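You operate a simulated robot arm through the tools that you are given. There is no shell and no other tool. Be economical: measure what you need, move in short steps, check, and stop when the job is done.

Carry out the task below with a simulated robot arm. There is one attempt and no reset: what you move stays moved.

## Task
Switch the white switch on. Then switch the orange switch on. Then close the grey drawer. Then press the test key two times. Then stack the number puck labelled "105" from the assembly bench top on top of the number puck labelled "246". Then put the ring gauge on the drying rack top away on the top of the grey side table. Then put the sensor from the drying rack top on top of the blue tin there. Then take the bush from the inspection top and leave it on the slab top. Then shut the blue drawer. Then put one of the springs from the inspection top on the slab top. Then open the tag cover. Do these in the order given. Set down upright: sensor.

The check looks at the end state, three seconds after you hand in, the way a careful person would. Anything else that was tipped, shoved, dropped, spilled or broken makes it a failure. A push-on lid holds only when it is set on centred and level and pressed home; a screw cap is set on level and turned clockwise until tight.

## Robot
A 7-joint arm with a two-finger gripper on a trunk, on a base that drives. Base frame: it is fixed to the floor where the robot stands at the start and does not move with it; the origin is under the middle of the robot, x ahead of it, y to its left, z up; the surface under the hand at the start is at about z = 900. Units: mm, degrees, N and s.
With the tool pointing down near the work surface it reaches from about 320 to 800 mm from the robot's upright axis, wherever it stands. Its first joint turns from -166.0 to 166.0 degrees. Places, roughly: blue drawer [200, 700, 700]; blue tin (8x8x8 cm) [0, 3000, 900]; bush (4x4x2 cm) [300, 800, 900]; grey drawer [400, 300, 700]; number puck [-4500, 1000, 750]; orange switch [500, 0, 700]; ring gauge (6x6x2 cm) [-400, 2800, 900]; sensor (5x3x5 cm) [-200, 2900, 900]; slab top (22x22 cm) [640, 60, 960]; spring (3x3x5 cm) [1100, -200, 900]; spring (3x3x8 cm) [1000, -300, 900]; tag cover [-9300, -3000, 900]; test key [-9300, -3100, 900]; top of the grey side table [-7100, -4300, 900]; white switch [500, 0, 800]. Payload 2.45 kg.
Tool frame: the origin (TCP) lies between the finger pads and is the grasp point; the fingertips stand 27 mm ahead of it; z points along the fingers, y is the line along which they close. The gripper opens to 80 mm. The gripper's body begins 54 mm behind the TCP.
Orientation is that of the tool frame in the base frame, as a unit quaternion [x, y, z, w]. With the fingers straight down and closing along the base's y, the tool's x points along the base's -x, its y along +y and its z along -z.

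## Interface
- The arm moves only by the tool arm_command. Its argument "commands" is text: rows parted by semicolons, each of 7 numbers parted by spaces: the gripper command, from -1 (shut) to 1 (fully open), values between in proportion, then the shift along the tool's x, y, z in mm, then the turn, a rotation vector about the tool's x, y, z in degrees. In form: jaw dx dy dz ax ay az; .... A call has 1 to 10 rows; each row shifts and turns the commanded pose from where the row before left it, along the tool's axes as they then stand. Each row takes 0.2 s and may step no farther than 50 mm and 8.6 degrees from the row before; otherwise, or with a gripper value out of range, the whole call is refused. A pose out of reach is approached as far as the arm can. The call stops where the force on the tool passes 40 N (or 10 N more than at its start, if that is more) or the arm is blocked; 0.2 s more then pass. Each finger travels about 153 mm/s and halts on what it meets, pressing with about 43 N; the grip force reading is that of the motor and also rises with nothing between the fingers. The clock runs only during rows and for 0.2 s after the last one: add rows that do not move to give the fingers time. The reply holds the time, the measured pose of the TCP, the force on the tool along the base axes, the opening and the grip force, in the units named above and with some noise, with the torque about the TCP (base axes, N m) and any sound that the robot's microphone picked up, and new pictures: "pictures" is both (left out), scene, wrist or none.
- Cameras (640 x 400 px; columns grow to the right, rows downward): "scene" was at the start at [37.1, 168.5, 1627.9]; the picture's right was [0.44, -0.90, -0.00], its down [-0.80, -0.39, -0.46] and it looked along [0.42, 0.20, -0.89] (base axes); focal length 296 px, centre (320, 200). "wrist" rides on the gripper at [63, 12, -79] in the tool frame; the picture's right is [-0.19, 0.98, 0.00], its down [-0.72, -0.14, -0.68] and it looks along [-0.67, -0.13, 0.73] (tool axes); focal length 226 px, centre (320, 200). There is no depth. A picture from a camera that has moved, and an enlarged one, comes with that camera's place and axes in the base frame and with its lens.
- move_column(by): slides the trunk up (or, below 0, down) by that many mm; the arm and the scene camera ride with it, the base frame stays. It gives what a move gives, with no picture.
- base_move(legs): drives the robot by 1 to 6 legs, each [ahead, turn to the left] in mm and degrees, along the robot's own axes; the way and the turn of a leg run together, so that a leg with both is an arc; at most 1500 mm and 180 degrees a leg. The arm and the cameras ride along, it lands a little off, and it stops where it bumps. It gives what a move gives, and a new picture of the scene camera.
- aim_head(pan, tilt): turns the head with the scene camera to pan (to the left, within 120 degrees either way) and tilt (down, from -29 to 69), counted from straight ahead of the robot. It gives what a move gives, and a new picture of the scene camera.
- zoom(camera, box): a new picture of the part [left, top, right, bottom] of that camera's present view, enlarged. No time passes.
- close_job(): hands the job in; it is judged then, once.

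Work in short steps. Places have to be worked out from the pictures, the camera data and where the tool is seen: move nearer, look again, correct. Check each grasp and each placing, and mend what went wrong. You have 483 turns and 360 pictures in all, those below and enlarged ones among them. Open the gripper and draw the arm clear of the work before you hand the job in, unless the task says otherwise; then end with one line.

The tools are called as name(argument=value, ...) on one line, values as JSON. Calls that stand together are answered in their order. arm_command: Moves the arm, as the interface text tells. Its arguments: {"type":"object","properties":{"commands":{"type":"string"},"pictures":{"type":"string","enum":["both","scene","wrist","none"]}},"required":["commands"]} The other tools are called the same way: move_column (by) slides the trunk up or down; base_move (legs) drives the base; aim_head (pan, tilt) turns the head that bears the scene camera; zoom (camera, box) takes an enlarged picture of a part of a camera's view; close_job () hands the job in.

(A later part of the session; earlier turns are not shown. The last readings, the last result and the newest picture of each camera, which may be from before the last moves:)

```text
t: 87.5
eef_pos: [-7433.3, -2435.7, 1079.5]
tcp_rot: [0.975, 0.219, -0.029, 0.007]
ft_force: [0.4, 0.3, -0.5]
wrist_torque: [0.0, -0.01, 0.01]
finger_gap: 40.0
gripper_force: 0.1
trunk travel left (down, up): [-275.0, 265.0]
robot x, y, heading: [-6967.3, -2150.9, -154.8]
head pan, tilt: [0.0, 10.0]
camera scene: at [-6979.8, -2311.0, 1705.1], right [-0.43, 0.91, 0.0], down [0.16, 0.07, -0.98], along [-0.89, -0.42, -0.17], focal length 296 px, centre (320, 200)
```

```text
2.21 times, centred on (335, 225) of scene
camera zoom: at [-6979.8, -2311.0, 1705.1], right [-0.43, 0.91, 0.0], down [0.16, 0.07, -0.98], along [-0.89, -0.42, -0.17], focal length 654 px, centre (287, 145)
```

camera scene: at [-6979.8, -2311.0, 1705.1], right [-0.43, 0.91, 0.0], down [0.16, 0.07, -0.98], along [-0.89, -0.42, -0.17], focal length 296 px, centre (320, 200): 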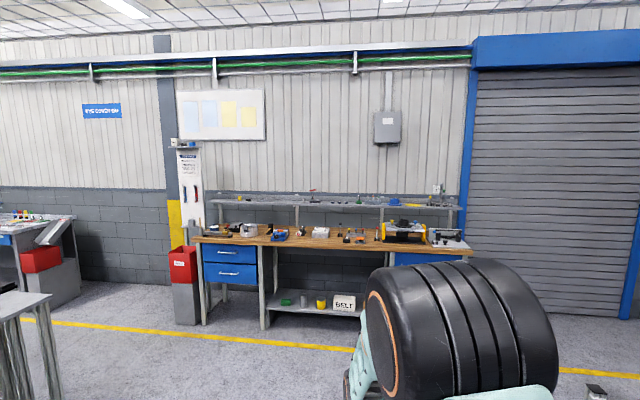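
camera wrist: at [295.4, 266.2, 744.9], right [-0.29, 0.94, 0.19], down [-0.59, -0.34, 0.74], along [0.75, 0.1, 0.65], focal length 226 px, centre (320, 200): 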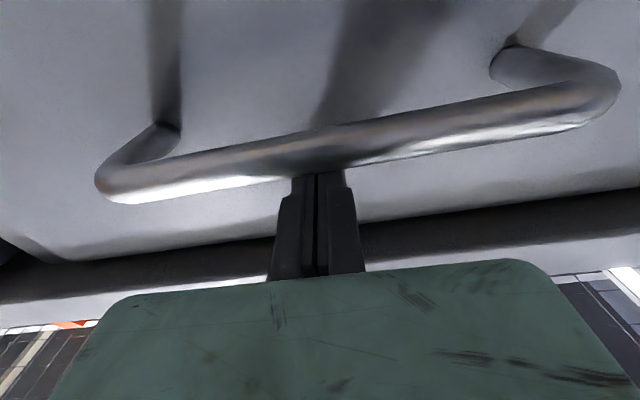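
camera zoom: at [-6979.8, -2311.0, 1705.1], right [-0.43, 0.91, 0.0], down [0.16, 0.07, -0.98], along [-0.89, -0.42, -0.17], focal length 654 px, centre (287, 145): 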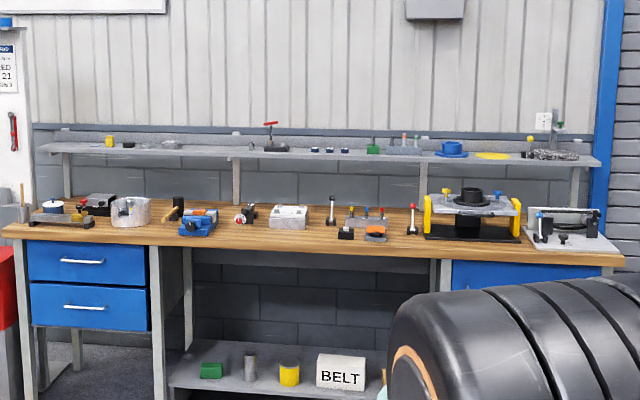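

Bench normal heading is about -163°; I drive to about 850 mm in front of the key and square up.

base_move(legs=[[1500, 0], [170, 0], [0, -8]])

aim_head(pan=15, tilt=45)

```text
t: 96.6
eef_pos: [-8971.7, -3110.4, 1078.5]
tcp_rot: [0.987, 0.161, -0.027, 0.005]
ft_force: [-0.2, 0.2, -0.7]
wrist_torque: [-0.01, -0.02, -0.03]
finger_gap: 40.0
gripper_force: 0.1
trunk travel left (down, up): [-275.0, 265.0]
robot x, y, heading: [-8477.2, -2883.7, -161.7]
head pan, tilt: [0.0, 10.0]
camera scene: at [-8506.8, -3040.1, 1705.1], right [-0.31, 0.95, 0.0], down [0.17, 0.05, -0.98], along [-0.94, -0.31, -0.17], focal length 296 px, centre (320, 200)
```

scene: 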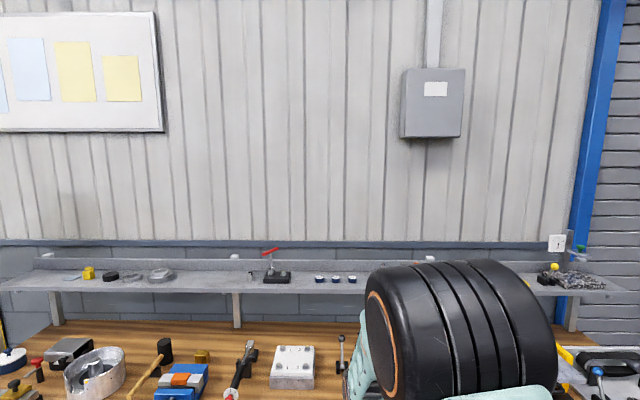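

```text
t: 97.6
eef_pos: [-8970.7, -3110.4, 1079.5]
tcp_rot: [0.987, 0.16, -0.029, 0.004]
ft_force: [0.5, 0.7, 0.4]
wrist_torque: [-0.01, -0.03, 0.0]
finger_gap: 40.0
gripper_force: 0.1
trunk travel left (down, up): [-275.0, 265.0]
robot x, y, heading: [-8479.3, -2881.1, -161.7]
head pan, tilt: [15.0, 45.0]
camera scene: at [-8486.0, -3055.7, 1650.2], right [-0.55, 0.84, 0.0], down [0.59, 0.39, -0.71], along [-0.59, -0.39, -0.71], focal length 296 px, centre (320, 200)
```

scene: 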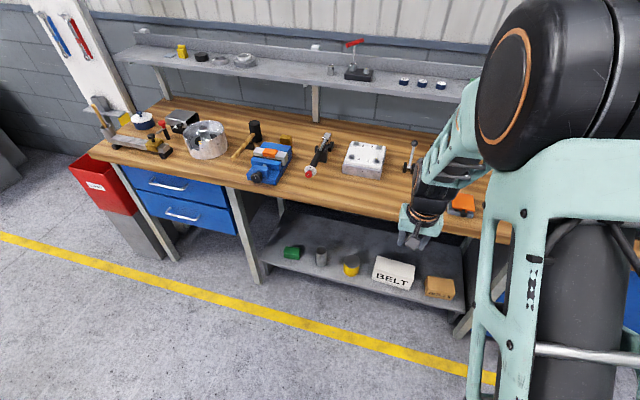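

The hand blocks the target spot in this view; I take the wrist camera's picture.

arm_command(commands="0 0 0 0 0 3 0", pictures="wrist")

```text
t: 98.0
eef_pos: [-8971.8, -3109.5, 1079.6]
tcp_rot: [0.987, 0.161, -0.003, 0.001]
ft_force: [-1.2, 0.3, -0.4]
wrist_torque: [-0.02, -0.01, 0.02]
finger_gap: 40.0
gripper_force: 0.1
trunk travel left (down, up): [-275.0, 265.0]
robot x, y, heading: [-8479.5, -2884.1, -161.8]
head pan, tilt: [15.0, 45.0]
camera wrist: at [-8905.8, -3100.6, 1158.4], right [0.13, -0.99, 0.0], down [-0.72, -0.09, 0.68], along [-0.68, -0.09, -0.73], focal length 226 px, centre (320, 200)
```

wrist: 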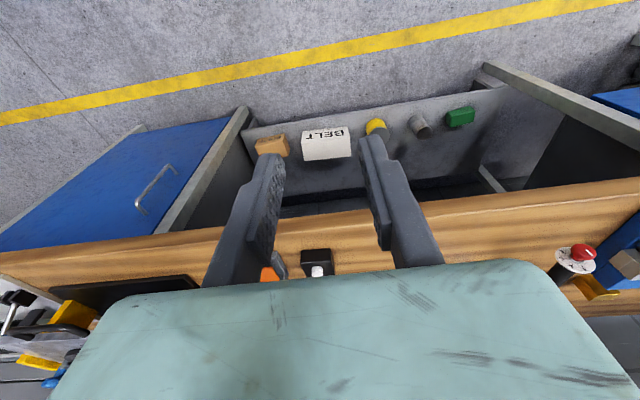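

I raise the hand and shift it right so the scene camera can see the middle of the bench.

arm_command(commands="0 0 -45 -30 0 0 0;0 0 -45 -30 0 0 0;0 0 -45 -30 0 0 0;0 0 -45 -30 0 0 0;0 0 -45 -30 0 0 0;0 0 -45 0 0 0 0")

```text
refused: row 1 steps farther than a row can; nothing moved
```

arm_command(commands="0 0 -40 -28 0 0 0;0 0 -40 -28 0 0 0;0 0 -40 -28 0 0 0;0 0 -40 -28 0 0 0;0 0 -40 -28 0 0 0;0 0 -40 0 0 0 0;0 0 -30 0 0 0 0")

```text
t: 99.6
eef_pos: [-9055.4, -2851.8, 1219.8]
tcp_rot: [0.987, 0.161, -0.004, 0.0]
ft_force: [-0.3, 1.2, 0.8]
wrist_torque: [-0.02, -0.01, 0.02]
finger_gap: 39.7
gripper_force: 0.2
trunk travel left (down, up): [-275.0, 265.0]
robot x, y, heading: [-8477.1, -2880.8, -161.9]
head pan, tilt: [15.0, 45.0]
camera scene: at [-8486.2, -3055.1, 1650.2], right [-0.55, 0.84, 0.0], down [0.59, 0.39, -0.71], along [-0.59, -0.39, -0.71], focal length 296 px, centre (320, 200)
camera wrist: at [-8990.1, -2842.2, 1298.8], right [0.13, -0.99, 0.0], down [-0.72, -0.09, 0.68], along [-0.68, -0.09, -0.73], focal length 226 px, centre (320, 200)
```

scene: 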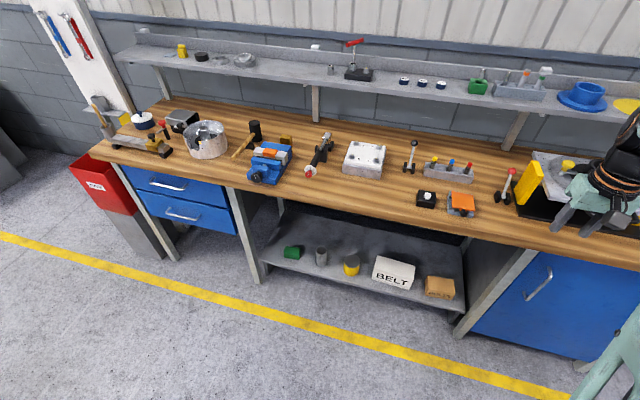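
wrist: 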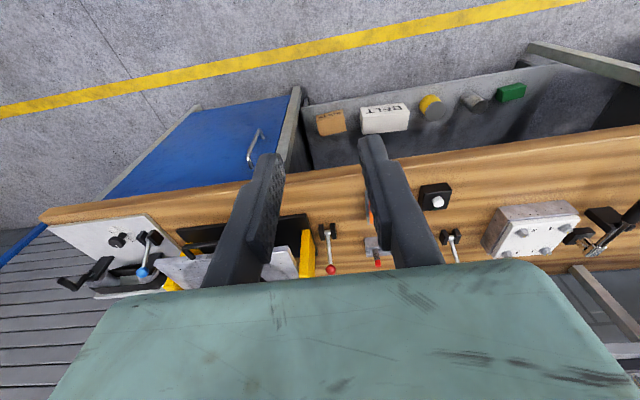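

zoom(camera="scene", box=[390, 150, 530, 237])

```text
4.57 times, centred on (460, 194) of scene
camera zoom: at [-8486.2, -3055.1, 1650.2], right [-0.55, 0.84, 0.0], down [0.59, 0.39, -0.71], along [-0.59, -0.39, -0.71], focal length 1355 px, centre (-320, 230)
```

zoom: 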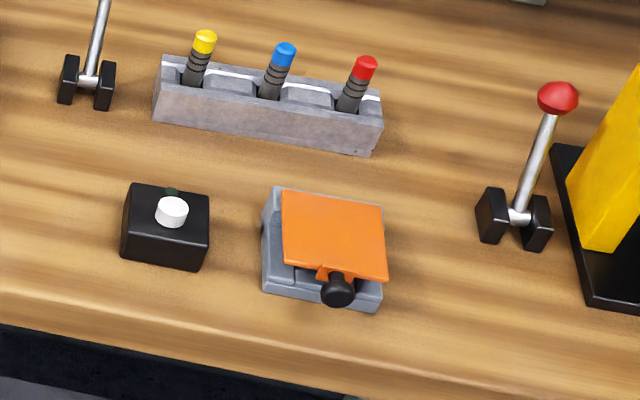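

The test key is the black box with white button at about (-9297,-3145,940); the orange hinged flap next to it is the tag cover. I centre the hand, retract it, then drive 250 mm closer.

arm_command(commands="-1 27 40 0 0 0 0;-1 27 40 0 0 0 0;-1 27 40 0 0 0 0;-1 27 40 0 0 0 0;-1 27 40 0 0 0 0;-1 45 0 0 0 0 0", pictures="none")

base_move(legs=[[250, 0]])

```text
t: 101.2
eef_pos: [-8820.3, -2981.1, 1178.9]
tcp_rot: [0.986, 0.158, 0.056, -0.006]
ft_force: [-1.0, 0.0, -0.2]
wrist_torque: [-0.01, -0.02, -0.01]
finger_gap: 0.1
gripper_force: 29.7
trunk travel left (down, up): [-275.0, 265.0]
robot x, y, heading: [-8477.2, -2886.8, -161.5]
head pan, tilt: [15.0, 45.0]
stopped in row 6: the arm was blocked; the commanded pose is now the measured one
```

```text
t: 103.1
eef_pos: [-9056.6, -3063.3, 1179.8]
tcp_rot: [0.985, 0.16, 0.055, -0.007]
ft_force: [-0.4, -0.7, -0.3]
wrist_torque: [0.01, -0.05, 0.02]
finger_gap: 0.0
gripper_force: 30.2
trunk travel left (down, up): [-275.0, 265.0]
robot x, y, heading: [-8718.3, -2965.6, -161.4]
head pan, tilt: [15.0, 45.0]
camera scene: at [-8722.1, -3138.1, 1649.2], right [-0.59, 0.81, 0.0], down [0.58, 0.42, -0.7], along [-0.56, -0.41, -0.72], focal length 296 px, centre (320, 200)
```

scene: 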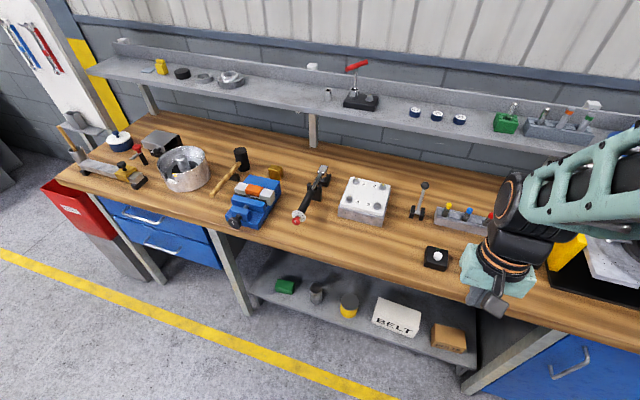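

The tool tilted about 6° when blocked; I straighten it while moving over the key, staying high.

arm_command(commands="-1 -40 0 0 0 -3.2 0;-1 -40 1 0 0 -3.2 0;-1 -40 1 20 0 0 0;-1 -40 1 25 0 0 0;-1 -40 0 25 0 0 0;-1 -40 0 25 0 0 0;-1 -8 0 25 0 0 0;-1 0 0 25 0 0 0")

```text
t: 104.9
eef_pos: [-9291.1, -3145.4, 1029.2]
tcp_rot: [0.987, 0.16, 0.001, 0.003]
ft_force: [-0.6, -0.3, 0.4]
wrist_torque: [0.0, 0.0, -0.01]
finger_gap: 0.0
gripper_force: 29.9
trunk travel left (down, up): [-275.0, 265.0]
robot x, y, heading: [-8717.1, -2964.4, -161.5]
head pan, tilt: [15.0, 45.0]
camera scene: at [-8723.8, -3135.3, 1650.1], right [-0.55, 0.83, 0.0], down [0.59, 0.39, -0.71], along [-0.59, -0.39, -0.71], focal length 296 px, centre (320, 200)
camera wrist: at [-9225.7, -3136.6, 1109.0], right [0.13, -0.99, 0.0], down [-0.73, -0.09, 0.68], along [-0.67, -0.09, -0.73], focal length 226 px, centre (320, 200)
```

scene: 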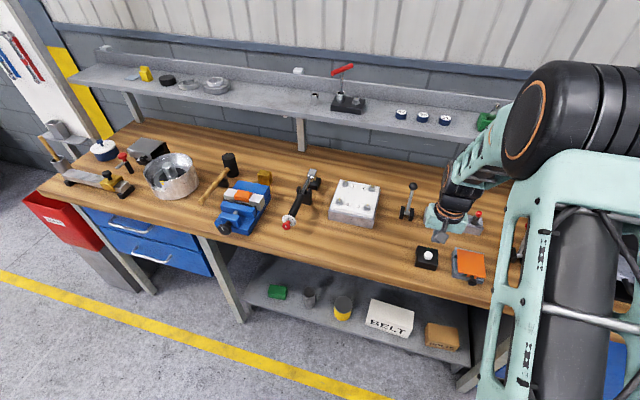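
wrist: 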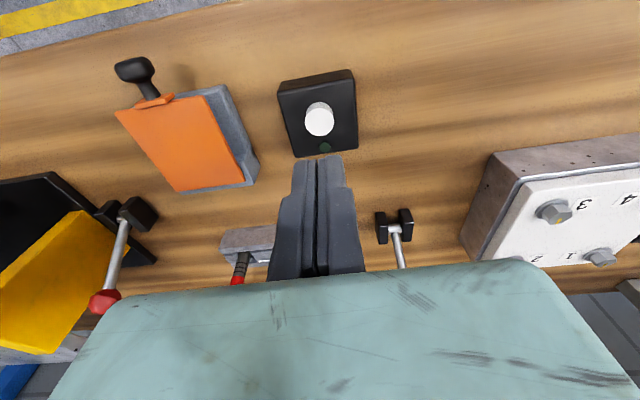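

The button is at about (-9296,-3146,940), directly below. I descend and press in small steps.

arm_command(commands="-1 -5 0 25 0 0 0;-1 0 0 20 0 0 0;-1 0 0 6 0 0 0;-1 0 0 3 0 0 0;-1 0 0 3 0 0 0;-1 0 0 3 0 0 0;-1 0 0 3 0 0 0", pictures="wrist")

```text
t: 106.5
eef_pos: [-9295.7, -3147.6, 966.2]
tcp_rot: [0.987, 0.161, 0.001, 0.003]
ft_force: [0.5, -0.2, -0.3]
wrist_torque: [0.03, 0.0, -0.06]
finger_gap: 0.0
gripper_force: 30.0
trunk travel left (down, up): [-275.0, 265.0]
robot x, y, heading: [-8720.6, -2963.7, -161.5]
head pan, tilt: [15.0, 45.0]
camera wrist: at [-9229.9, -3137.7, 1045.8], right [0.13, -0.99, 0.0], down [-0.73, -0.09, 0.68], along [-0.68, -0.09, -0.73], focal length 226 px, centre (320, 200)
```

wrist: 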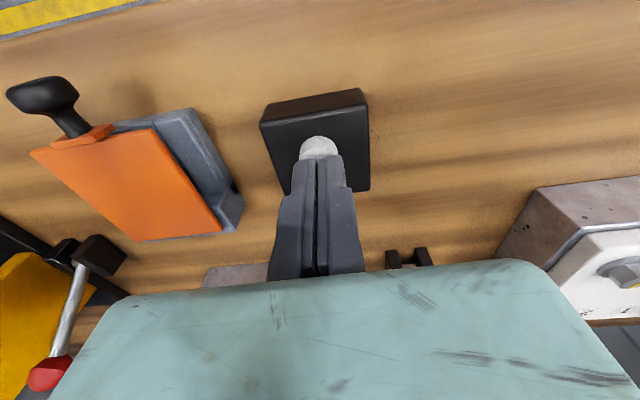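

Tips are at z≈939, just above the button. Continue down in 2 mm steps.

arm_command(commands="-1 3 0 2 0 0 0;-1 0 0 2 0 0 0;-1 0 0 2 0 0 0;-1 0 0 2 0 0 0;-1 0 0 2 0 0 0;-1 0 0 2 0 0 0", pictures="wrist")

```text
t: 107.9
eef_pos: [-9291.4, -3147.0, 953.7]
tcp_rot: [0.987, 0.161, 0.0, 0.003]
ft_force: [-0.1, -1.7, 0.5]
wrist_torque: [-0.02, -0.02, -0.01]
finger_gap: 6.2
gripper_force: 29.9
trunk travel left (down, up): [-275.0, 265.0]
robot x, y, heading: [-8715.9, -2966.5, -161.3]
head pan, tilt: [15.0, 45.0]
camera wrist: at [-9226.5, -3136.9, 1034.1], right [0.13, -0.99, 0.0], down [-0.73, -0.09, 0.68], along [-0.68, -0.09, -0.73], focal length 226 px, centre (320, 200)
```

wrist: 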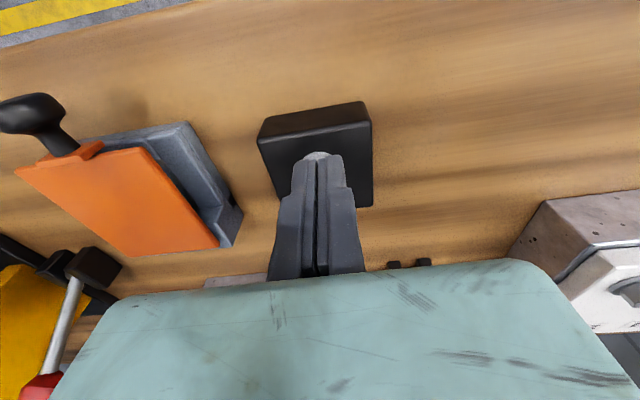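

Finger gap reads 6.2 as it did on contact before, so it's touching. I keep pressing gently until a click.

arm_command(commands="-1 0 0 1.5 0 0 0;-1 0 0 1.5 0 0 0;-1 0 0 1.5 0 0 0;-1 0 0 1.5 0 0 0", pictures="none")

```text
t: 108.9
eef_pos: [-9290.9, -3146.0, 950.0]
tcp_rot: [0.987, 0.161, 0.0, 0.002]
ft_force: [1.0, 1.2, 14.0]
wrist_torque: [0.01, 0.03, 0.03]
finger_gap: 6.0
gripper_force: 30.1
trunk travel left (down, up): [-275.0, 265.0]
robot x, y, heading: [-8713.3, -2964.2, -161.4]
head pan, tilt: [15.0, 45.0]
heard: click
```

One click registered. Lift off fully, check the lamp, then press again.

arm_command(commands="-1 0 0 -15 0 0 0;-1 0 0 -10 0 0 0;-1 0 0 0 0 0 0", pictures="wrist")

```text
t: 109.7
eef_pos: [-9292.1, -3146.3, 974.1]
tcp_rot: [0.987, 0.161, 0.001, 0.001]
ft_force: [0.3, 0.7, -0.5]
wrist_torque: [0.01, 0.0, 0.0]
finger_gap: 0.2
gripper_force: 30.1
trunk travel left (down, up): [-275.0, 265.0]
robot x, y, heading: [-8718.0, -2965.8, -161.5]
head pan, tilt: [15.0, 45.0]
camera wrist: at [-9226.9, -3136.8, 1053.3], right [0.13, -0.99, 0.0], down [-0.73, -0.09, 0.68], along [-0.67, -0.09, -0.73], focal length 226 px, centre (320, 200)
```

wrist: 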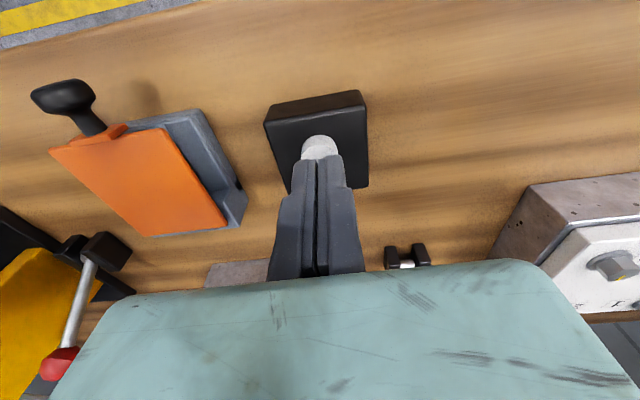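

Released. Second press down to the same depth.

arm_command(commands="-1 0 0 12 0 0 0;-1 0 0 6 0 0 0;-1 0 0 2 0 0 0;-1 0 0 2 0 0 0;-1 0 0 1.5 0 0 0", pictures="none")

```text
t: 110.9
eef_pos: [-9292.8, -3146.5, 950.5]
tcp_rot: [0.987, 0.163, -0.001, 0.003]
ft_force: [-0.6, -2.8, 8.3]
wrist_torque: [-0.08, 0.0, 0.04]
finger_gap: 5.9
gripper_force: 30.1
trunk travel left (down, up): [-275.0, 265.0]
robot x, y, heading: [-8717.4, -2965.8, -161.5]
head pan, tilt: [15.0, 45.0]
heard: click
```

Second click. Lift and retract the arm, back away, and turn toward the assembly bench.

arm_command(commands="-1 0 0 -45 0 0 0;-1 0 0 -45 0 0 0;-1 0 0 -45 0 0 0;-1 40 0 -20 0 0 0;-1 45 0 0 0 0 0;-1 45 0 0 0 0 0;-1 45 0 0 0 0 0", pictures="wrist")

base_move(legs=[[-600, 0], [0, -172.8]])

aim_head(pan=0, tilt=12)

```text
t: 112.5
eef_pos: [-9125.5, -3089.8, 1105.5]
tcp_rot: [0.987, 0.161, -0.001, 0.002]
ft_force: [-0.3, -0.3, 0.5]
wrist_torque: [0.01, 0.0, 0.02]
finger_gap: 0.2
gripper_force: 30.0
trunk travel left (down, up): [-275.0, 265.0]
robot x, y, heading: [-8719.0, -2967.1, -161.4]
head pan, tilt: [15.0, 45.0]
camera wrist: at [-9059.9, -3079.8, 1184.6], right [0.13, -0.99, 0.0], down [-0.73, -0.09, 0.68], along [-0.68, -0.09, -0.73], focal length 226 px, centre (320, 200)
```

wrist: 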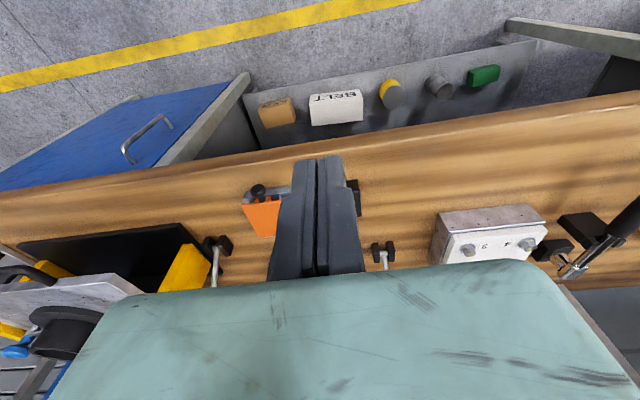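

```text
t: 123.0
eef_pos: [-7767.3, -2586.7, 1104.5]
tcp_rot: [-0.239, 0.971, 0.002, -0.001]
ft_force: [0.0, 0.5, -0.2]
wrist_torque: [0.01, 0.02, 0.0]
finger_gap: 0.0
gripper_force: 29.6
trunk travel left (down, up): [-275.0, 265.0]
robot x, y, heading: [-8149.0, -2774.4, 27.5]
head pan, tilt: [15.0, 45.0]
camera scene: at [-8174.4, -2602.6, 1650.2], right [0.68, -0.74, 0.0], down [-0.52, -0.48, -0.71], along [0.52, 0.48, -0.71], focal length 296 px, centre (320, 200)
```

scene: 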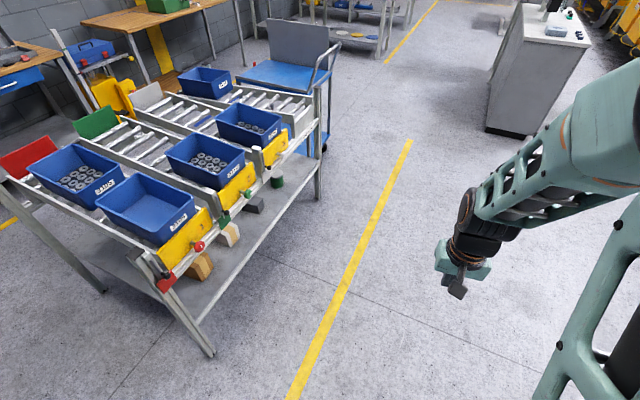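

```text
t: 124.0
eef_pos: [-7767.0, -2586.2, 1104.7]
tcp_rot: [-0.239, 0.971, 0.003, -0.001]
ft_force: [-0.4, 0.5, -0.4]
wrist_torque: [0.0, -0.01, 0.0]
finger_gap: 0.0
gripper_force: 30.5
trunk travel left (down, up): [-275.0, 265.0]
robot x, y, heading: [-8153.3, -2772.5, 27.6]
head pan, tilt: [0.0, 12.0]
camera scene: at [-8151.6, -2614.4, 1701.8], right [0.46, -0.89, 0.0], down [-0.19, -0.1, -0.98], along [0.87, 0.45, -0.21], focal length 296 px, centre (320, 200)
```

scene: 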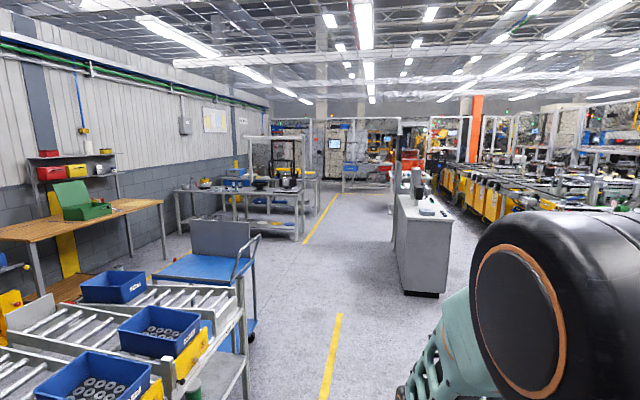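

The assembly bench is the table with posts at (240,205). I drive to its near (-x) side: first along the corridor.

base_move(legs=[[1500, 0], [1300, 0], [0, 50]])

```text
t: 139.8
eef_pos: [-5592.0, -1068.0, 1104.5]
tcp_rot: [-0.63, 0.776, 0.002, -0.001]
ft_force: [1.1, 0.4, 1.0]
wrist_torque: [0.01, 0.02, 0.01]
finger_gap: 0.0
gripper_force: 29.9
trunk travel left (down, up): [-275.0, 265.0]
robot x, y, heading: [-5690.5, -1483.8, 78.5]
head pan, tilt: [0.0, 12.0]
camera scene: at [-5812.4, -1383.3, 1701.9], right [0.98, -0.2, 0.0], down [-0.04, -0.2, -0.98], along [0.2, 0.96, -0.21], focal length 296 px, centre (320, 200)
```

scene: 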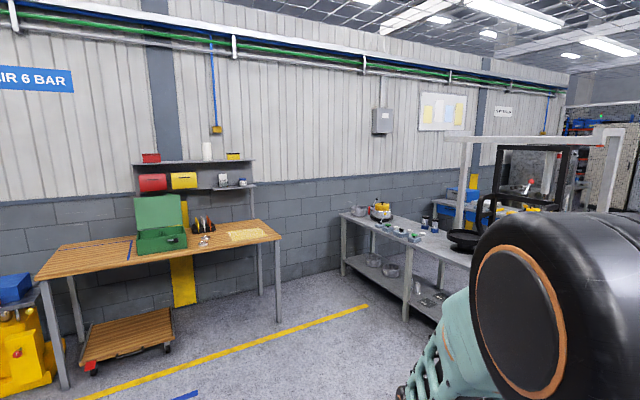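

zoom(camera="scene", box=[330, 180, 510, 300])

```text
3.33 times, centred on (420, 240) of scene
camera zoom: at [-5812.4, -1383.3, 1701.9], right [0.98, -0.2, 0.0], down [-0.04, -0.2, -0.98], along [0.2, 0.96, -0.21], focal length 988 px, centre (-13, 67)
```

zoom: 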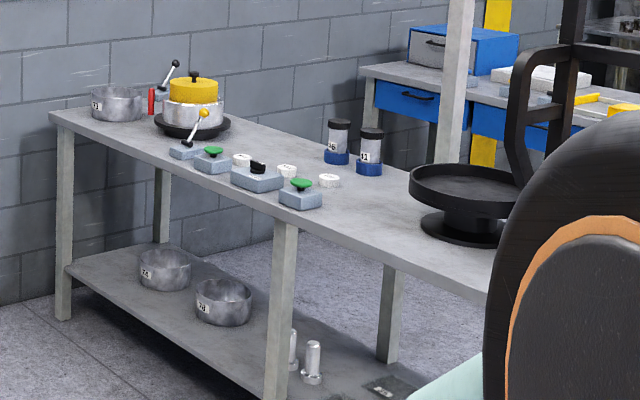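

The three white pucks are near (-4370,1220) on a bench whose normal heading is about 19°. I drive to about 650 mm before them and square up.

base_move(legs=[[0, -5], [1500, 0], [950, 0], [0, -54]])

aim_head(pan=10, tilt=50)

```text
t: 154.8
eef_pos: [-4615.4, 994.5, 1105.0]
tcp_rot: [-0.167, 0.986, 0.003, -0.001]
ft_force: [-0.3, -0.2, 0.4]
wrist_torque: [-0.01, -0.01, 0.0]
finger_gap: 0.3
gripper_force: 29.7
trunk travel left (down, up): [-275.0, 265.0]
robot x, y, heading: [-5019.0, 867.5, 19.6]
head pan, tilt: [0.0, 12.0]
camera scene: at [-4999.2, 1021.8, 1701.9], right [0.33, -0.94, 0.0], down [-0.2, -0.07, -0.98], along [0.92, 0.32, -0.21], focal length 296 px, centre (320, 200)
```

scene: 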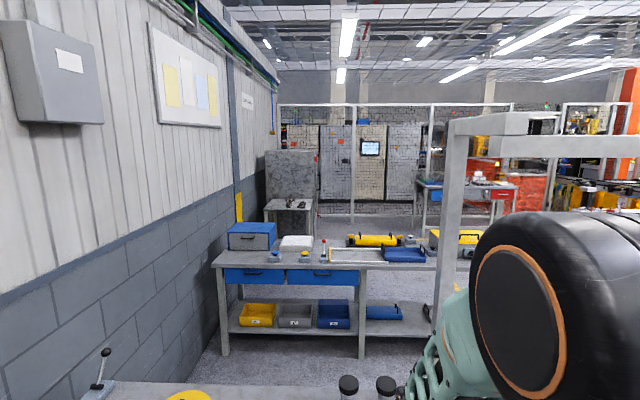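

```text
t: 155.8
eef_pos: [-4615.1, 995.9, 1104.4]
tcp_rot: [-0.166, 0.986, 0.002, -0.001]
ft_force: [0.0, 0.2, 0.9]
wrist_torque: [0.02, 0.0, 0.02]
finger_gap: 0.2
gripper_force: 29.5
trunk travel left (down, up): [-275.0, 265.0]
robot x, y, heading: [-5018.9, 866.1, 19.6]
head pan, tilt: [10.0, 50.0]
camera scene: at [-5020.0, 1028.8, 1643.3], right [0.49, -0.87, 0.0], down [-0.67, -0.37, -0.64], along [0.56, 0.31, -0.77], focal length 296 px, centre (320, 200)
```

scene: 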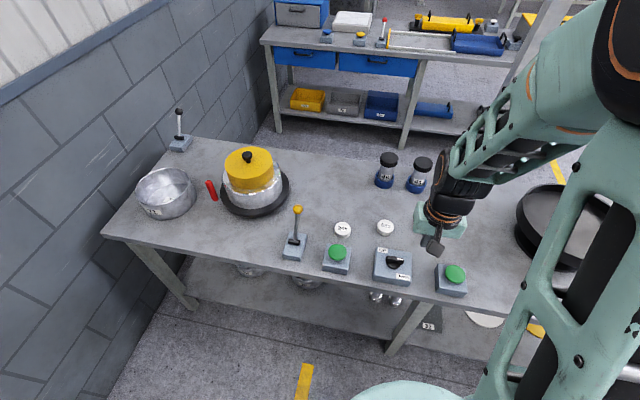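

zoom(camera="scene", box=[320, 205, 480, 305])

arm_command(commands="-1 0 0 0 0 0 0", pictures="wrist")

```text
4.00 times, centred on (400, 255) of scene
camera zoom: at [-5020.0, 1028.8, 1643.3], right [0.49, -0.87, 0.0], down [-0.67, -0.37, -0.64], along [0.56, 0.31, -0.77], focal length 1186 px, centre (0, -20)
```

zoom: 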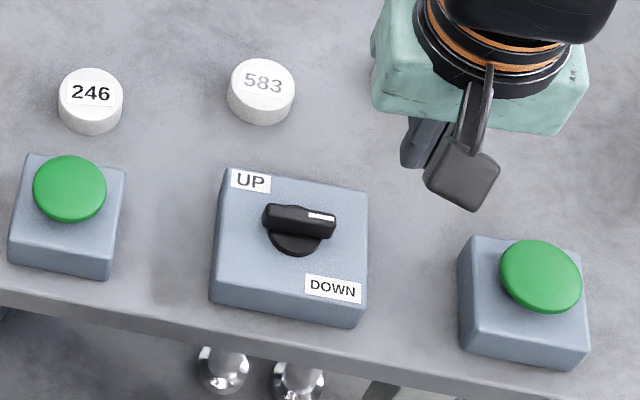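

```text
t: 156.2
eef_pos: [-4615.0, 994.6, 1103.7]
tcp_rot: [-0.167, 0.986, 0.002, 0.0]
ft_force: [0.1, -0.6, -0.5]
wrist_torque: [0.0, 0.0, -0.01]
finger_gap: 0.0
gripper_force: 29.2
trunk travel left (down, up): [-275.0, 265.0]
robot x, y, heading: [-5023.9, 863.9, 19.4]
head pan, tilt: [10.0, 50.0]
camera wrist: at [-4677.5, 986.2, 1184.3], right [-0.14, 0.99, 0.0], down [0.73, 0.1, 0.68], along [0.67, 0.1, -0.73], focal length 226 px, centre (320, 200)
```

wrist: 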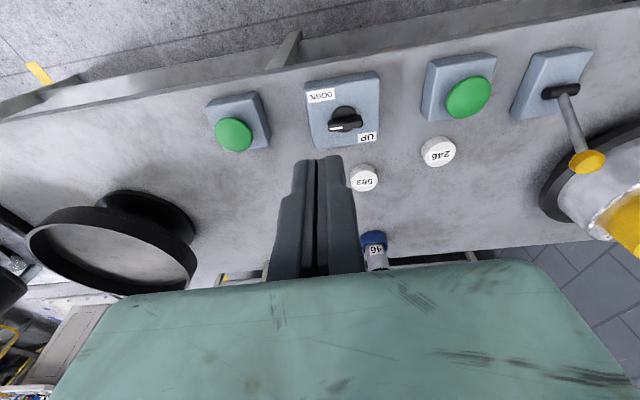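

246 is at (-4493,1235, top 820); 105 should be the hidden third puck near (-4340,989). I move the open hand above that spot and look.

arm_command(commands="1 -43 -16 0 0 0 0;1 -43 -16 0 0 0 0;1 -43 -16 0 0 0 0;1 -43 -16 0 0 0 0;1 -43 -16 20 0 0 0;1 -43 -15 20 0 0 0;1 0 0 40 0 0 0")

```text
t: 157.8
eef_pos: [-4341.4, 989.0, 1022.5]
tcp_rot: [-0.168, 0.986, 0.003, 0.0]
ft_force: [0.4, -1.0, -0.1]
wrist_torque: [0.0, 0.0, -0.01]
finger_gap: 80.1
gripper_force: 0.1
trunk travel left (down, up): [-275.0, 265.0]
robot x, y, heading: [-5020.9, 864.6, 19.2]
head pan, tilt: [10.0, 50.0]
camera scene: at [-5019.6, 1028.8, 1643.3], right [0.49, -0.87, 0.0], down [-0.67, -0.37, -0.64], along [0.56, 0.31, -0.77], focal length 296 px, centre (320, 200)
camera wrist: at [-4404.6, 980.1, 1103.2], right [-0.14, 0.99, 0.0], down [0.72, 0.1, 0.68], along [0.67, 0.1, -0.73], focal length 226 px, centre (320, 200)
```

scene: 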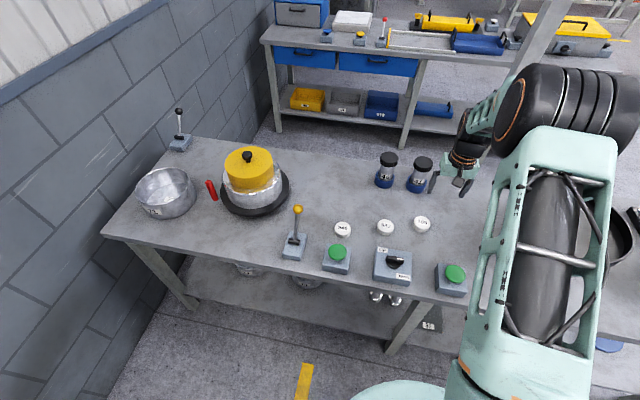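
wrist: 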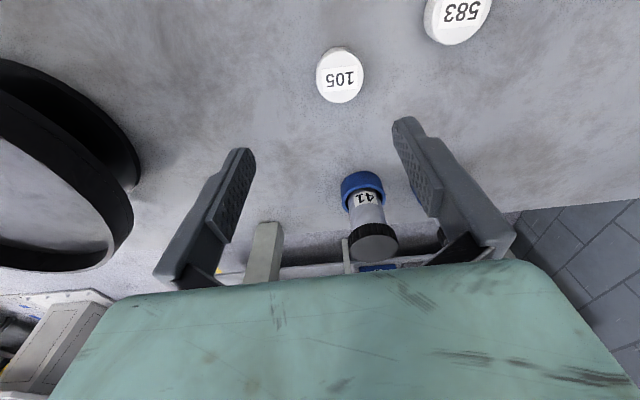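

105 located at (-4340,1013, top ~820). I centre over it and descend partway.

arm_command(commands="1 -9 22 0 0 0 0;1 0 0 45 0 0 0;1 0 0 45 0 0 0;1 0 0 40 0 0 0;1 0 0 20 0 0 0", pictures="wrist")

```text
t: 159.0
eef_pos: [-4339.5, 1015.0, 874.8]
tcp_rot: [-0.167, 0.986, 0.002, 0.0]
ft_force: [0.4, -1.2, 0.0]
wrist_torque: [-0.02, 0.03, 0.0]
finger_gap: 79.9
gripper_force: 0.1
trunk travel left (down, up): [-275.0, 265.0]
robot x, y, heading: [-5022.4, 864.3, 19.3]
head pan, tilt: [10.0, 50.0]
camera wrist: at [-4402.3, 1007.1, 953.8], right [-0.14, 0.99, 0.0], down [0.73, 0.1, 0.68], along [0.67, 0.1, -0.73], focal length 226 px, centre (320, 200)
```

wrist: 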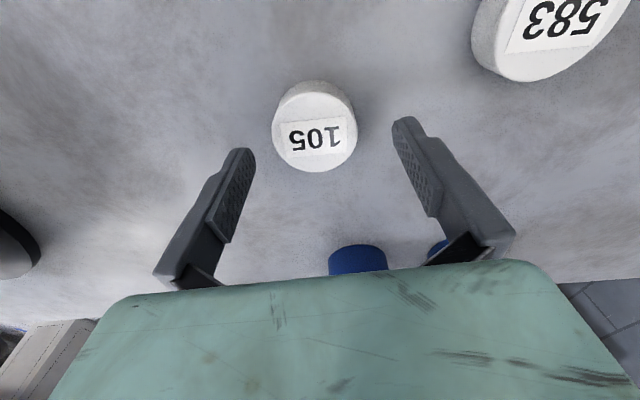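

Centred. Descend so the tips reach about z=806 and close.

arm_command(commands="1 -3 1 20 0 0 0;1 0 0 12 0 0 0;1 0 0 5 0 0 0;1 0 0 4 0 0 0", pictures="wrist")

```text
t: 160.0
eef_pos: [-4335.7, 1013.5, 837.5]
tcp_rot: [-0.166, 0.986, 0.002, 0.002]
ft_force: [-2.2, -9.8, 27.8]
wrist_torque: [-1.51, -0.06, -0.06]
finger_gap: 73.6
gripper_force: 0.0
trunk travel left (down, up): [-275.0, 265.0]
robot x, y, heading: [-5019.9, 864.6, 19.2]
head pan, tilt: [10.0, 50.0]
camera wrist: at [-4399.2, 1005.6, 916.4], right [-0.14, 0.99, 0.0], down [0.72, 0.1, 0.69], along [0.68, 0.1, -0.73], focal length 226 px, centre (320, 200)
```

wrist: 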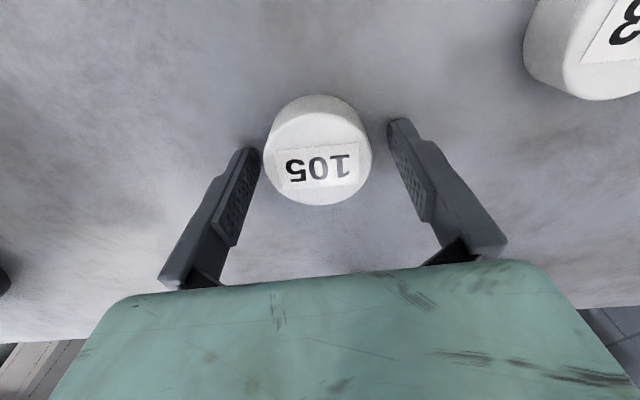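

The tips touched the table (28 N), so the table is at about z=810. I lift 4 mm, centre over the puck (~12 mm nearer), and close.

arm_command(commands="1 0 0 -4 0 0 0;1 10 1 0 0 0 0;-1 0 0 0 0 0 0;-1 0 0 0 0 0 0;-1 0 0 0 0 0 0", pictures="wrist")

```text
t: 161.2
eef_pos: [-4345.4, 1015.1, 837.6]
tcp_rot: [-0.166, 0.986, 0.002, -0.001]
ft_force: [-0.2, -0.3, 0.2]
wrist_torque: [0.04, -0.04, -0.02]
finger_gap: 51.4
gripper_force: 42.7
trunk travel left (down, up): [-275.0, 265.0]
robot x, y, heading: [-5019.0, 864.7, 19.4]
head pan, tilt: [10.0, 50.0]
camera wrist: at [-4409.1, 1006.1, 916.7], right [-0.14, 0.99, 0.0], down [0.73, 0.1, 0.68], along [0.67, 0.1, -0.73], focal length 226 px, centre (320, 200)
```

wrist: 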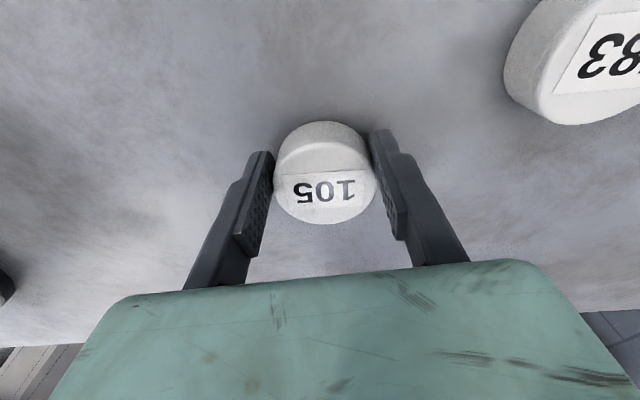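

Gripped (51.4 mm). Lift 85 mm and carry toward 246.

arm_command(commands="-1 0 0 -45 0 0 0;-1 0 0 -40 0 0 0;-1 10 40 0 0 0 0;-1 10 40 0 0 0 0;-1 10 40 0 0 0 0;-1 10 40 0 0 0 0;-1 10 40 0 0 0 0;-1 0 30 0 0 0 0")

```text
t: 163.0
eef_pos: [-4468.8, 1215.4, 922.6]
tcp_rot: [-0.167, 0.986, 0.001, 0.0]
ft_force: [0.1, 0.0, 0.1]
wrist_torque: [-0.01, 0.01, -0.01]
finger_gap: 51.1
gripper_force: 43.1
trunk travel left (down, up): [-275.0, 265.0]
robot x, y, heading: [-5023.0, 865.8, 19.0]
head pan, tilt: [10.0, 50.0]
camera scene: at [-5020.1, 1029.5, 1643.2], right [0.49, -0.87, 0.0], down [-0.67, -0.37, -0.64], along [0.56, 0.31, -0.77], focal length 296 px, centre (320, 200)
camera wrist: at [-4532.0, 1206.5, 1003.3], right [-0.14, 0.99, 0.0], down [0.73, 0.1, 0.68], along [0.67, 0.1, -0.73], focal length 226 px, centre (320, 200)
```

scene: 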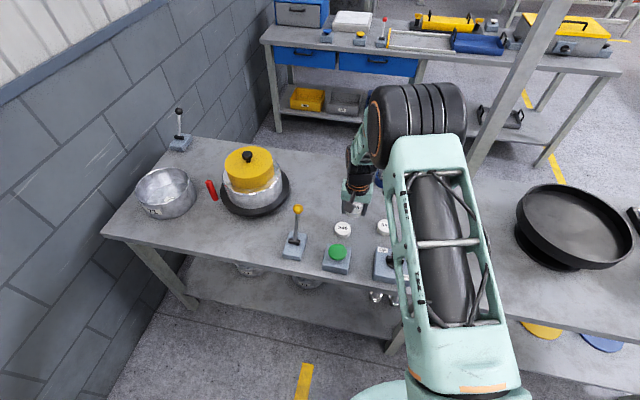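
wrist: 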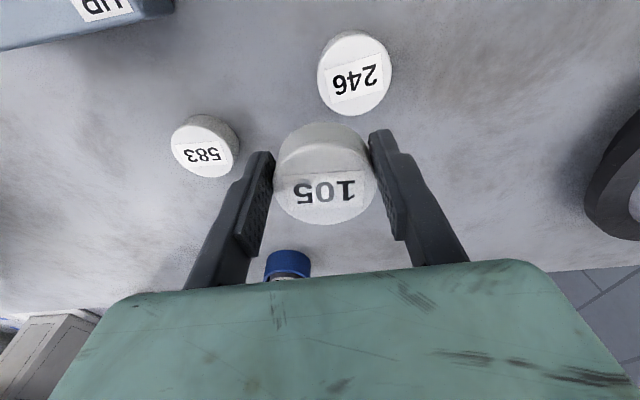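

Relative to the held puck, 246 lies 21 mm back and 27 mm left. I align, descend 45 mm and recheck.

arm_command(commands="-1 20.6 26.8 0 0 0 0;-1 0 0 25 0 0 0;-1 0 0 20 0 0 0")

zoom(camera="scene", box=[310, 190, 390, 250])

```text
t: 163.8
eef_pos: [-4498.7, 1233.4, 877.8]
tcp_rot: [-0.166, 0.986, 0.003, -0.001]
ft_force: [0.0, -0.3, 0.4]
wrist_torque: [0.02, 0.01, 0.02]
finger_gap: 51.4
gripper_force: 43.2
trunk travel left (down, up): [-275.0, 265.0]
robot x, y, heading: [-5019.9, 868.2, 18.8]
head pan, tilt: [10.0, 50.0]
camera scene: at [-5019.2, 1028.7, 1643.3], right [0.49, -0.87, 0.0], down [-0.67, -0.37, -0.64], along [0.56, 0.31, -0.77], focal length 296 px, centre (320, 200)
camera wrist: at [-4561.1, 1224.6, 957.4], right [-0.14, 0.99, 0.0], down [0.73, 0.1, 0.68], along [0.67, 0.1, -0.73], focal length 226 px, centre (320, 200)
```

scene: 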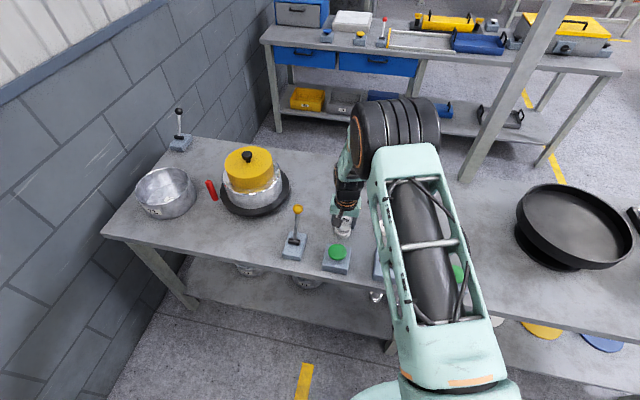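
wrist: 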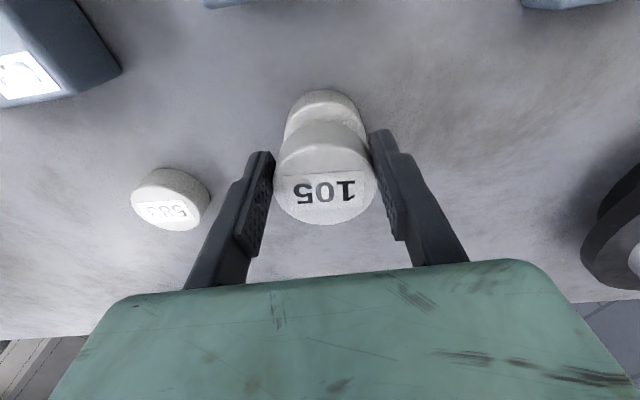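

```text
6.67 times, centred on (350, 220) of scene
camera zoom: at [-5019.2, 1028.7, 1643.3], right [0.49, -0.87, 0.0], down [-0.67, -0.37, -0.64], along [0.56, 0.31, -0.77], focal length 1977 px, centre (120, 67)
```

zoom: 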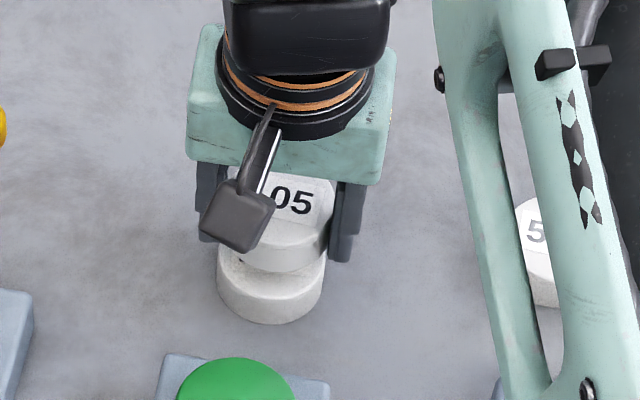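

Alignment checks out within about 2 mm in both views. I lower in small steps until light contact.

arm_command(commands="-1 0 0 8 0 0 0;-1 0 0 3 0 0 0;-1 0 0 1.5 0 0 0", pictures="none")

zoom(camera="scene", box=[320, 210, 370, 245])

```text
t: 164.6
eef_pos: [-4498.6, 1234.6, 865.7]
tcp_rot: [-0.167, 0.986, 0.002, -0.001]
ft_force: [-0.7, -0.5, 0.2]
wrist_torque: [0.01, -0.01, 0.0]
finger_gap: 51.2
gripper_force: 43.1
trunk travel left (down, up): [-275.0, 265.0]
robot x, y, heading: [-5022.7, 867.2, 19.3]
head pan, tilt: [10.0, 50.0]
```

```text
11.43 times, centred on (345, 228) of scene
camera zoom: at [-5020.1, 1028.9, 1643.3], right [0.49, -0.87, 0.0], down [-0.67, -0.37, -0.64], along [0.56, 0.31, -0.77], focal length 3388 px, centre (34, -114)
```

zoom: 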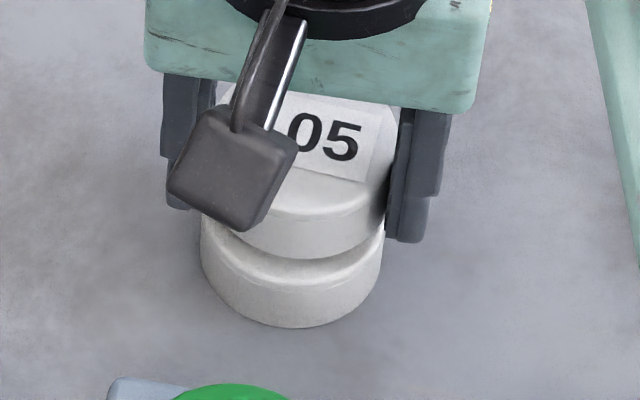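

arm_command(commands="-1 0 0 1.5 0 0 0;-1 0 0 1.5 0 0 0;-1 0 0 1 0 0 0;-1 0 0 1 0 0 0", pictures="none")

```text
t: 165.6
eef_pos: [-4497.0, 1234.5, 862.1]
tcp_rot: [-0.166, 0.986, 0.002, 0.0]
ft_force: [0.2, -0.5, 1.4]
wrist_torque: [0.01, -0.02, -0.01]
finger_gap: 51.2
gripper_force: 43.7
trunk travel left (down, up): [-275.0, 265.0]
robot x, y, heading: [-5022.7, 863.4, 19.2]
head pan, tilt: [10.0, 50.0]
```

arm_command(commands="-1 0 0 1 0 0 0;-1 0 0 1 0 0 0;-1 0 0 1 0 0 0", pictures="none")

```text
t: 166.4
eef_pos: [-4496.3, 1233.7, 858.2]
tcp_rot: [-0.168, 0.986, 0.002, -0.001]
ft_force: [-0.6, -0.3, -0.7]
wrist_torque: [-0.01, -0.02, 0.03]
finger_gap: 51.4
gripper_force: 42.6
trunk travel left (down, up): [-275.0, 265.0]
robot x, y, heading: [-5022.4, 867.5, 19.1]
head pan, tilt: [10.0, 50.0]
```

arm_command(commands="-1 0 0 1 0 0 0;-1 0 0 1 0 0 0", pictures="none")

zoom(camera="scene", box=[320, 210, 370, 245])

```text
t: 167.0
eef_pos: [-4496.9, 1233.2, 855.6]
tcp_rot: [-0.166, 0.986, 0.002, 0.0]
ft_force: [-1.3, 0.0, 3.4]
wrist_torque: [-0.03, 0.07, -0.03]
finger_gap: 51.0
gripper_force: 43.5
trunk travel left (down, up): [-275.0, 265.0]
robot x, y, heading: [-5019.2, 870.2, 19.3]
head pan, tilt: [10.0, 50.0]
```

```text
11.43 times, centred on (345, 228) of scene
camera zoom: at [-5020.4, 1028.7, 1643.4], right [0.49, -0.87, 0.0], down [-0.67, -0.37, -0.64], along [0.56, 0.31, -0.77], focal length 3388 px, centre (34, -114)
```

zoom: 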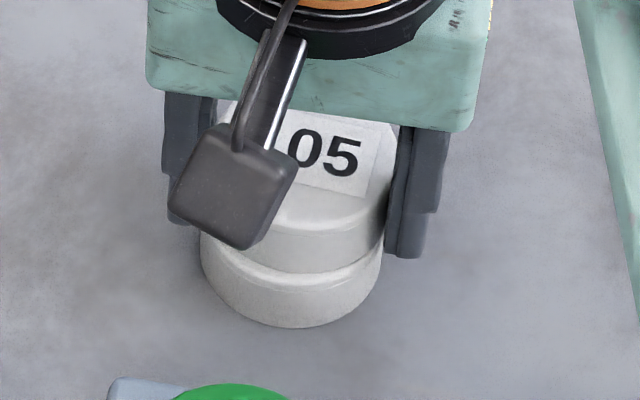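

Contact at h≈18 mm; the ledge shows 105 is about 5–6 mm too far from the robot. I lift slightly, shift 5 mm nearer, and re-lower.

arm_command(commands="-1 0 0 -4 0 0 0;-1 5 1 0 0 0 0;-1 0 0 3 0 0 0;-1 0 0 1 0 0 0;-1 0 0 1 0 0 0", pictures="none")

zoom(camera="scene", box=[320, 210, 370, 245])

```text
t: 168.2
eef_pos: [-4502.8, 1233.6, 856.7]
tcp_rot: [-0.167, 0.986, 0.003, 0.001]
ft_force: [-2.1, 0.6, 14.4]
wrist_torque: [-0.07, 0.14, -0.02]
finger_gap: 51.1
gripper_force: 43.2
trunk travel left (down, up): [-275.0, 265.0]
robot x, y, heading: [-5022.8, 864.5, 19.2]
head pan, tilt: [10.0, 50.0]
```

```text
11.43 times, centred on (345, 228) of scene
camera zoom: at [-5021.2, 1028.3, 1643.5], right [0.49, -0.87, 0.0], down [-0.67, -0.37, -0.64], along [0.56, 0.31, -0.77], focal length 3388 px, centre (34, -114)
```

zoom: 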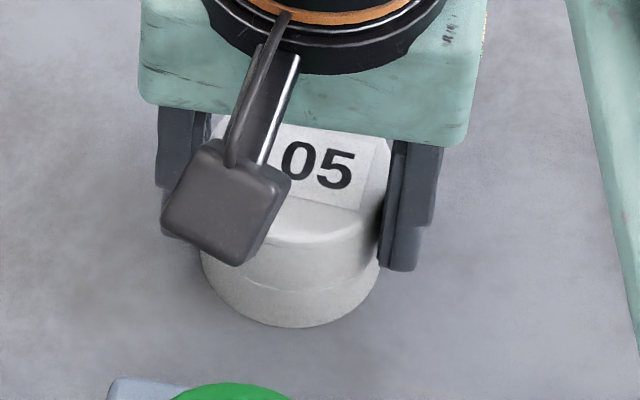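

Now flush and firmly seated (14 N). Release and rise.

arm_command(commands="-0.1 0 0 0 0 0 0;0.2 0 0 0 0 0 0;0.6 0 0 0 0 0 0;0.6 0 0 -20 0 0 0;0.6 0 0 -40 0 0 0;0.6 0 0 -45 0 0 0;0.6 0 0 -45 0 0 0", pictures="wrist")

zoom(camera="scene", box=[320, 200, 400, 255])

```text
t: 169.8
eef_pos: [-4502.6, 1230.9, 1004.2]
tcp_rot: [-0.167, 0.986, 0.002, 0.0]
ft_force: [0.1, -0.5, 0.1]
wrist_torque: [0.01, 0.02, -0.01]
finger_gap: 63.8
gripper_force: 0.0
trunk travel left (down, up): [-275.0, 265.0]
robot x, y, heading: [-5023.3, 866.6, 19.4]
head pan, tilt: [10.0, 50.0]
camera wrist: at [-4564.6, 1223.2, 1083.5], right [-0.14, 0.99, 0.0], down [0.73, 0.1, 0.68], along [0.67, 0.1, -0.73], focal length 226 px, centre (320, 200)
```

wrist: 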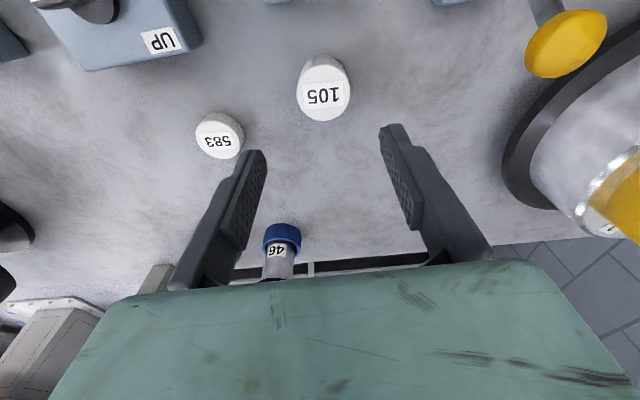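

```text
7.27 times, centred on (360, 228) of scene
camera zoom: at [-5020.5, 1028.5, 1643.3], right [0.49, -0.87, 0.0], down [-0.67, -0.37, -0.64], along [0.56, 0.31, -0.77], focal length 2156 px, centre (29, 0)
```

zoom: 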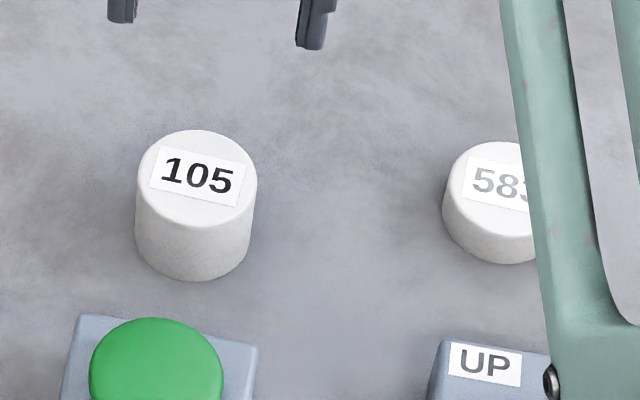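

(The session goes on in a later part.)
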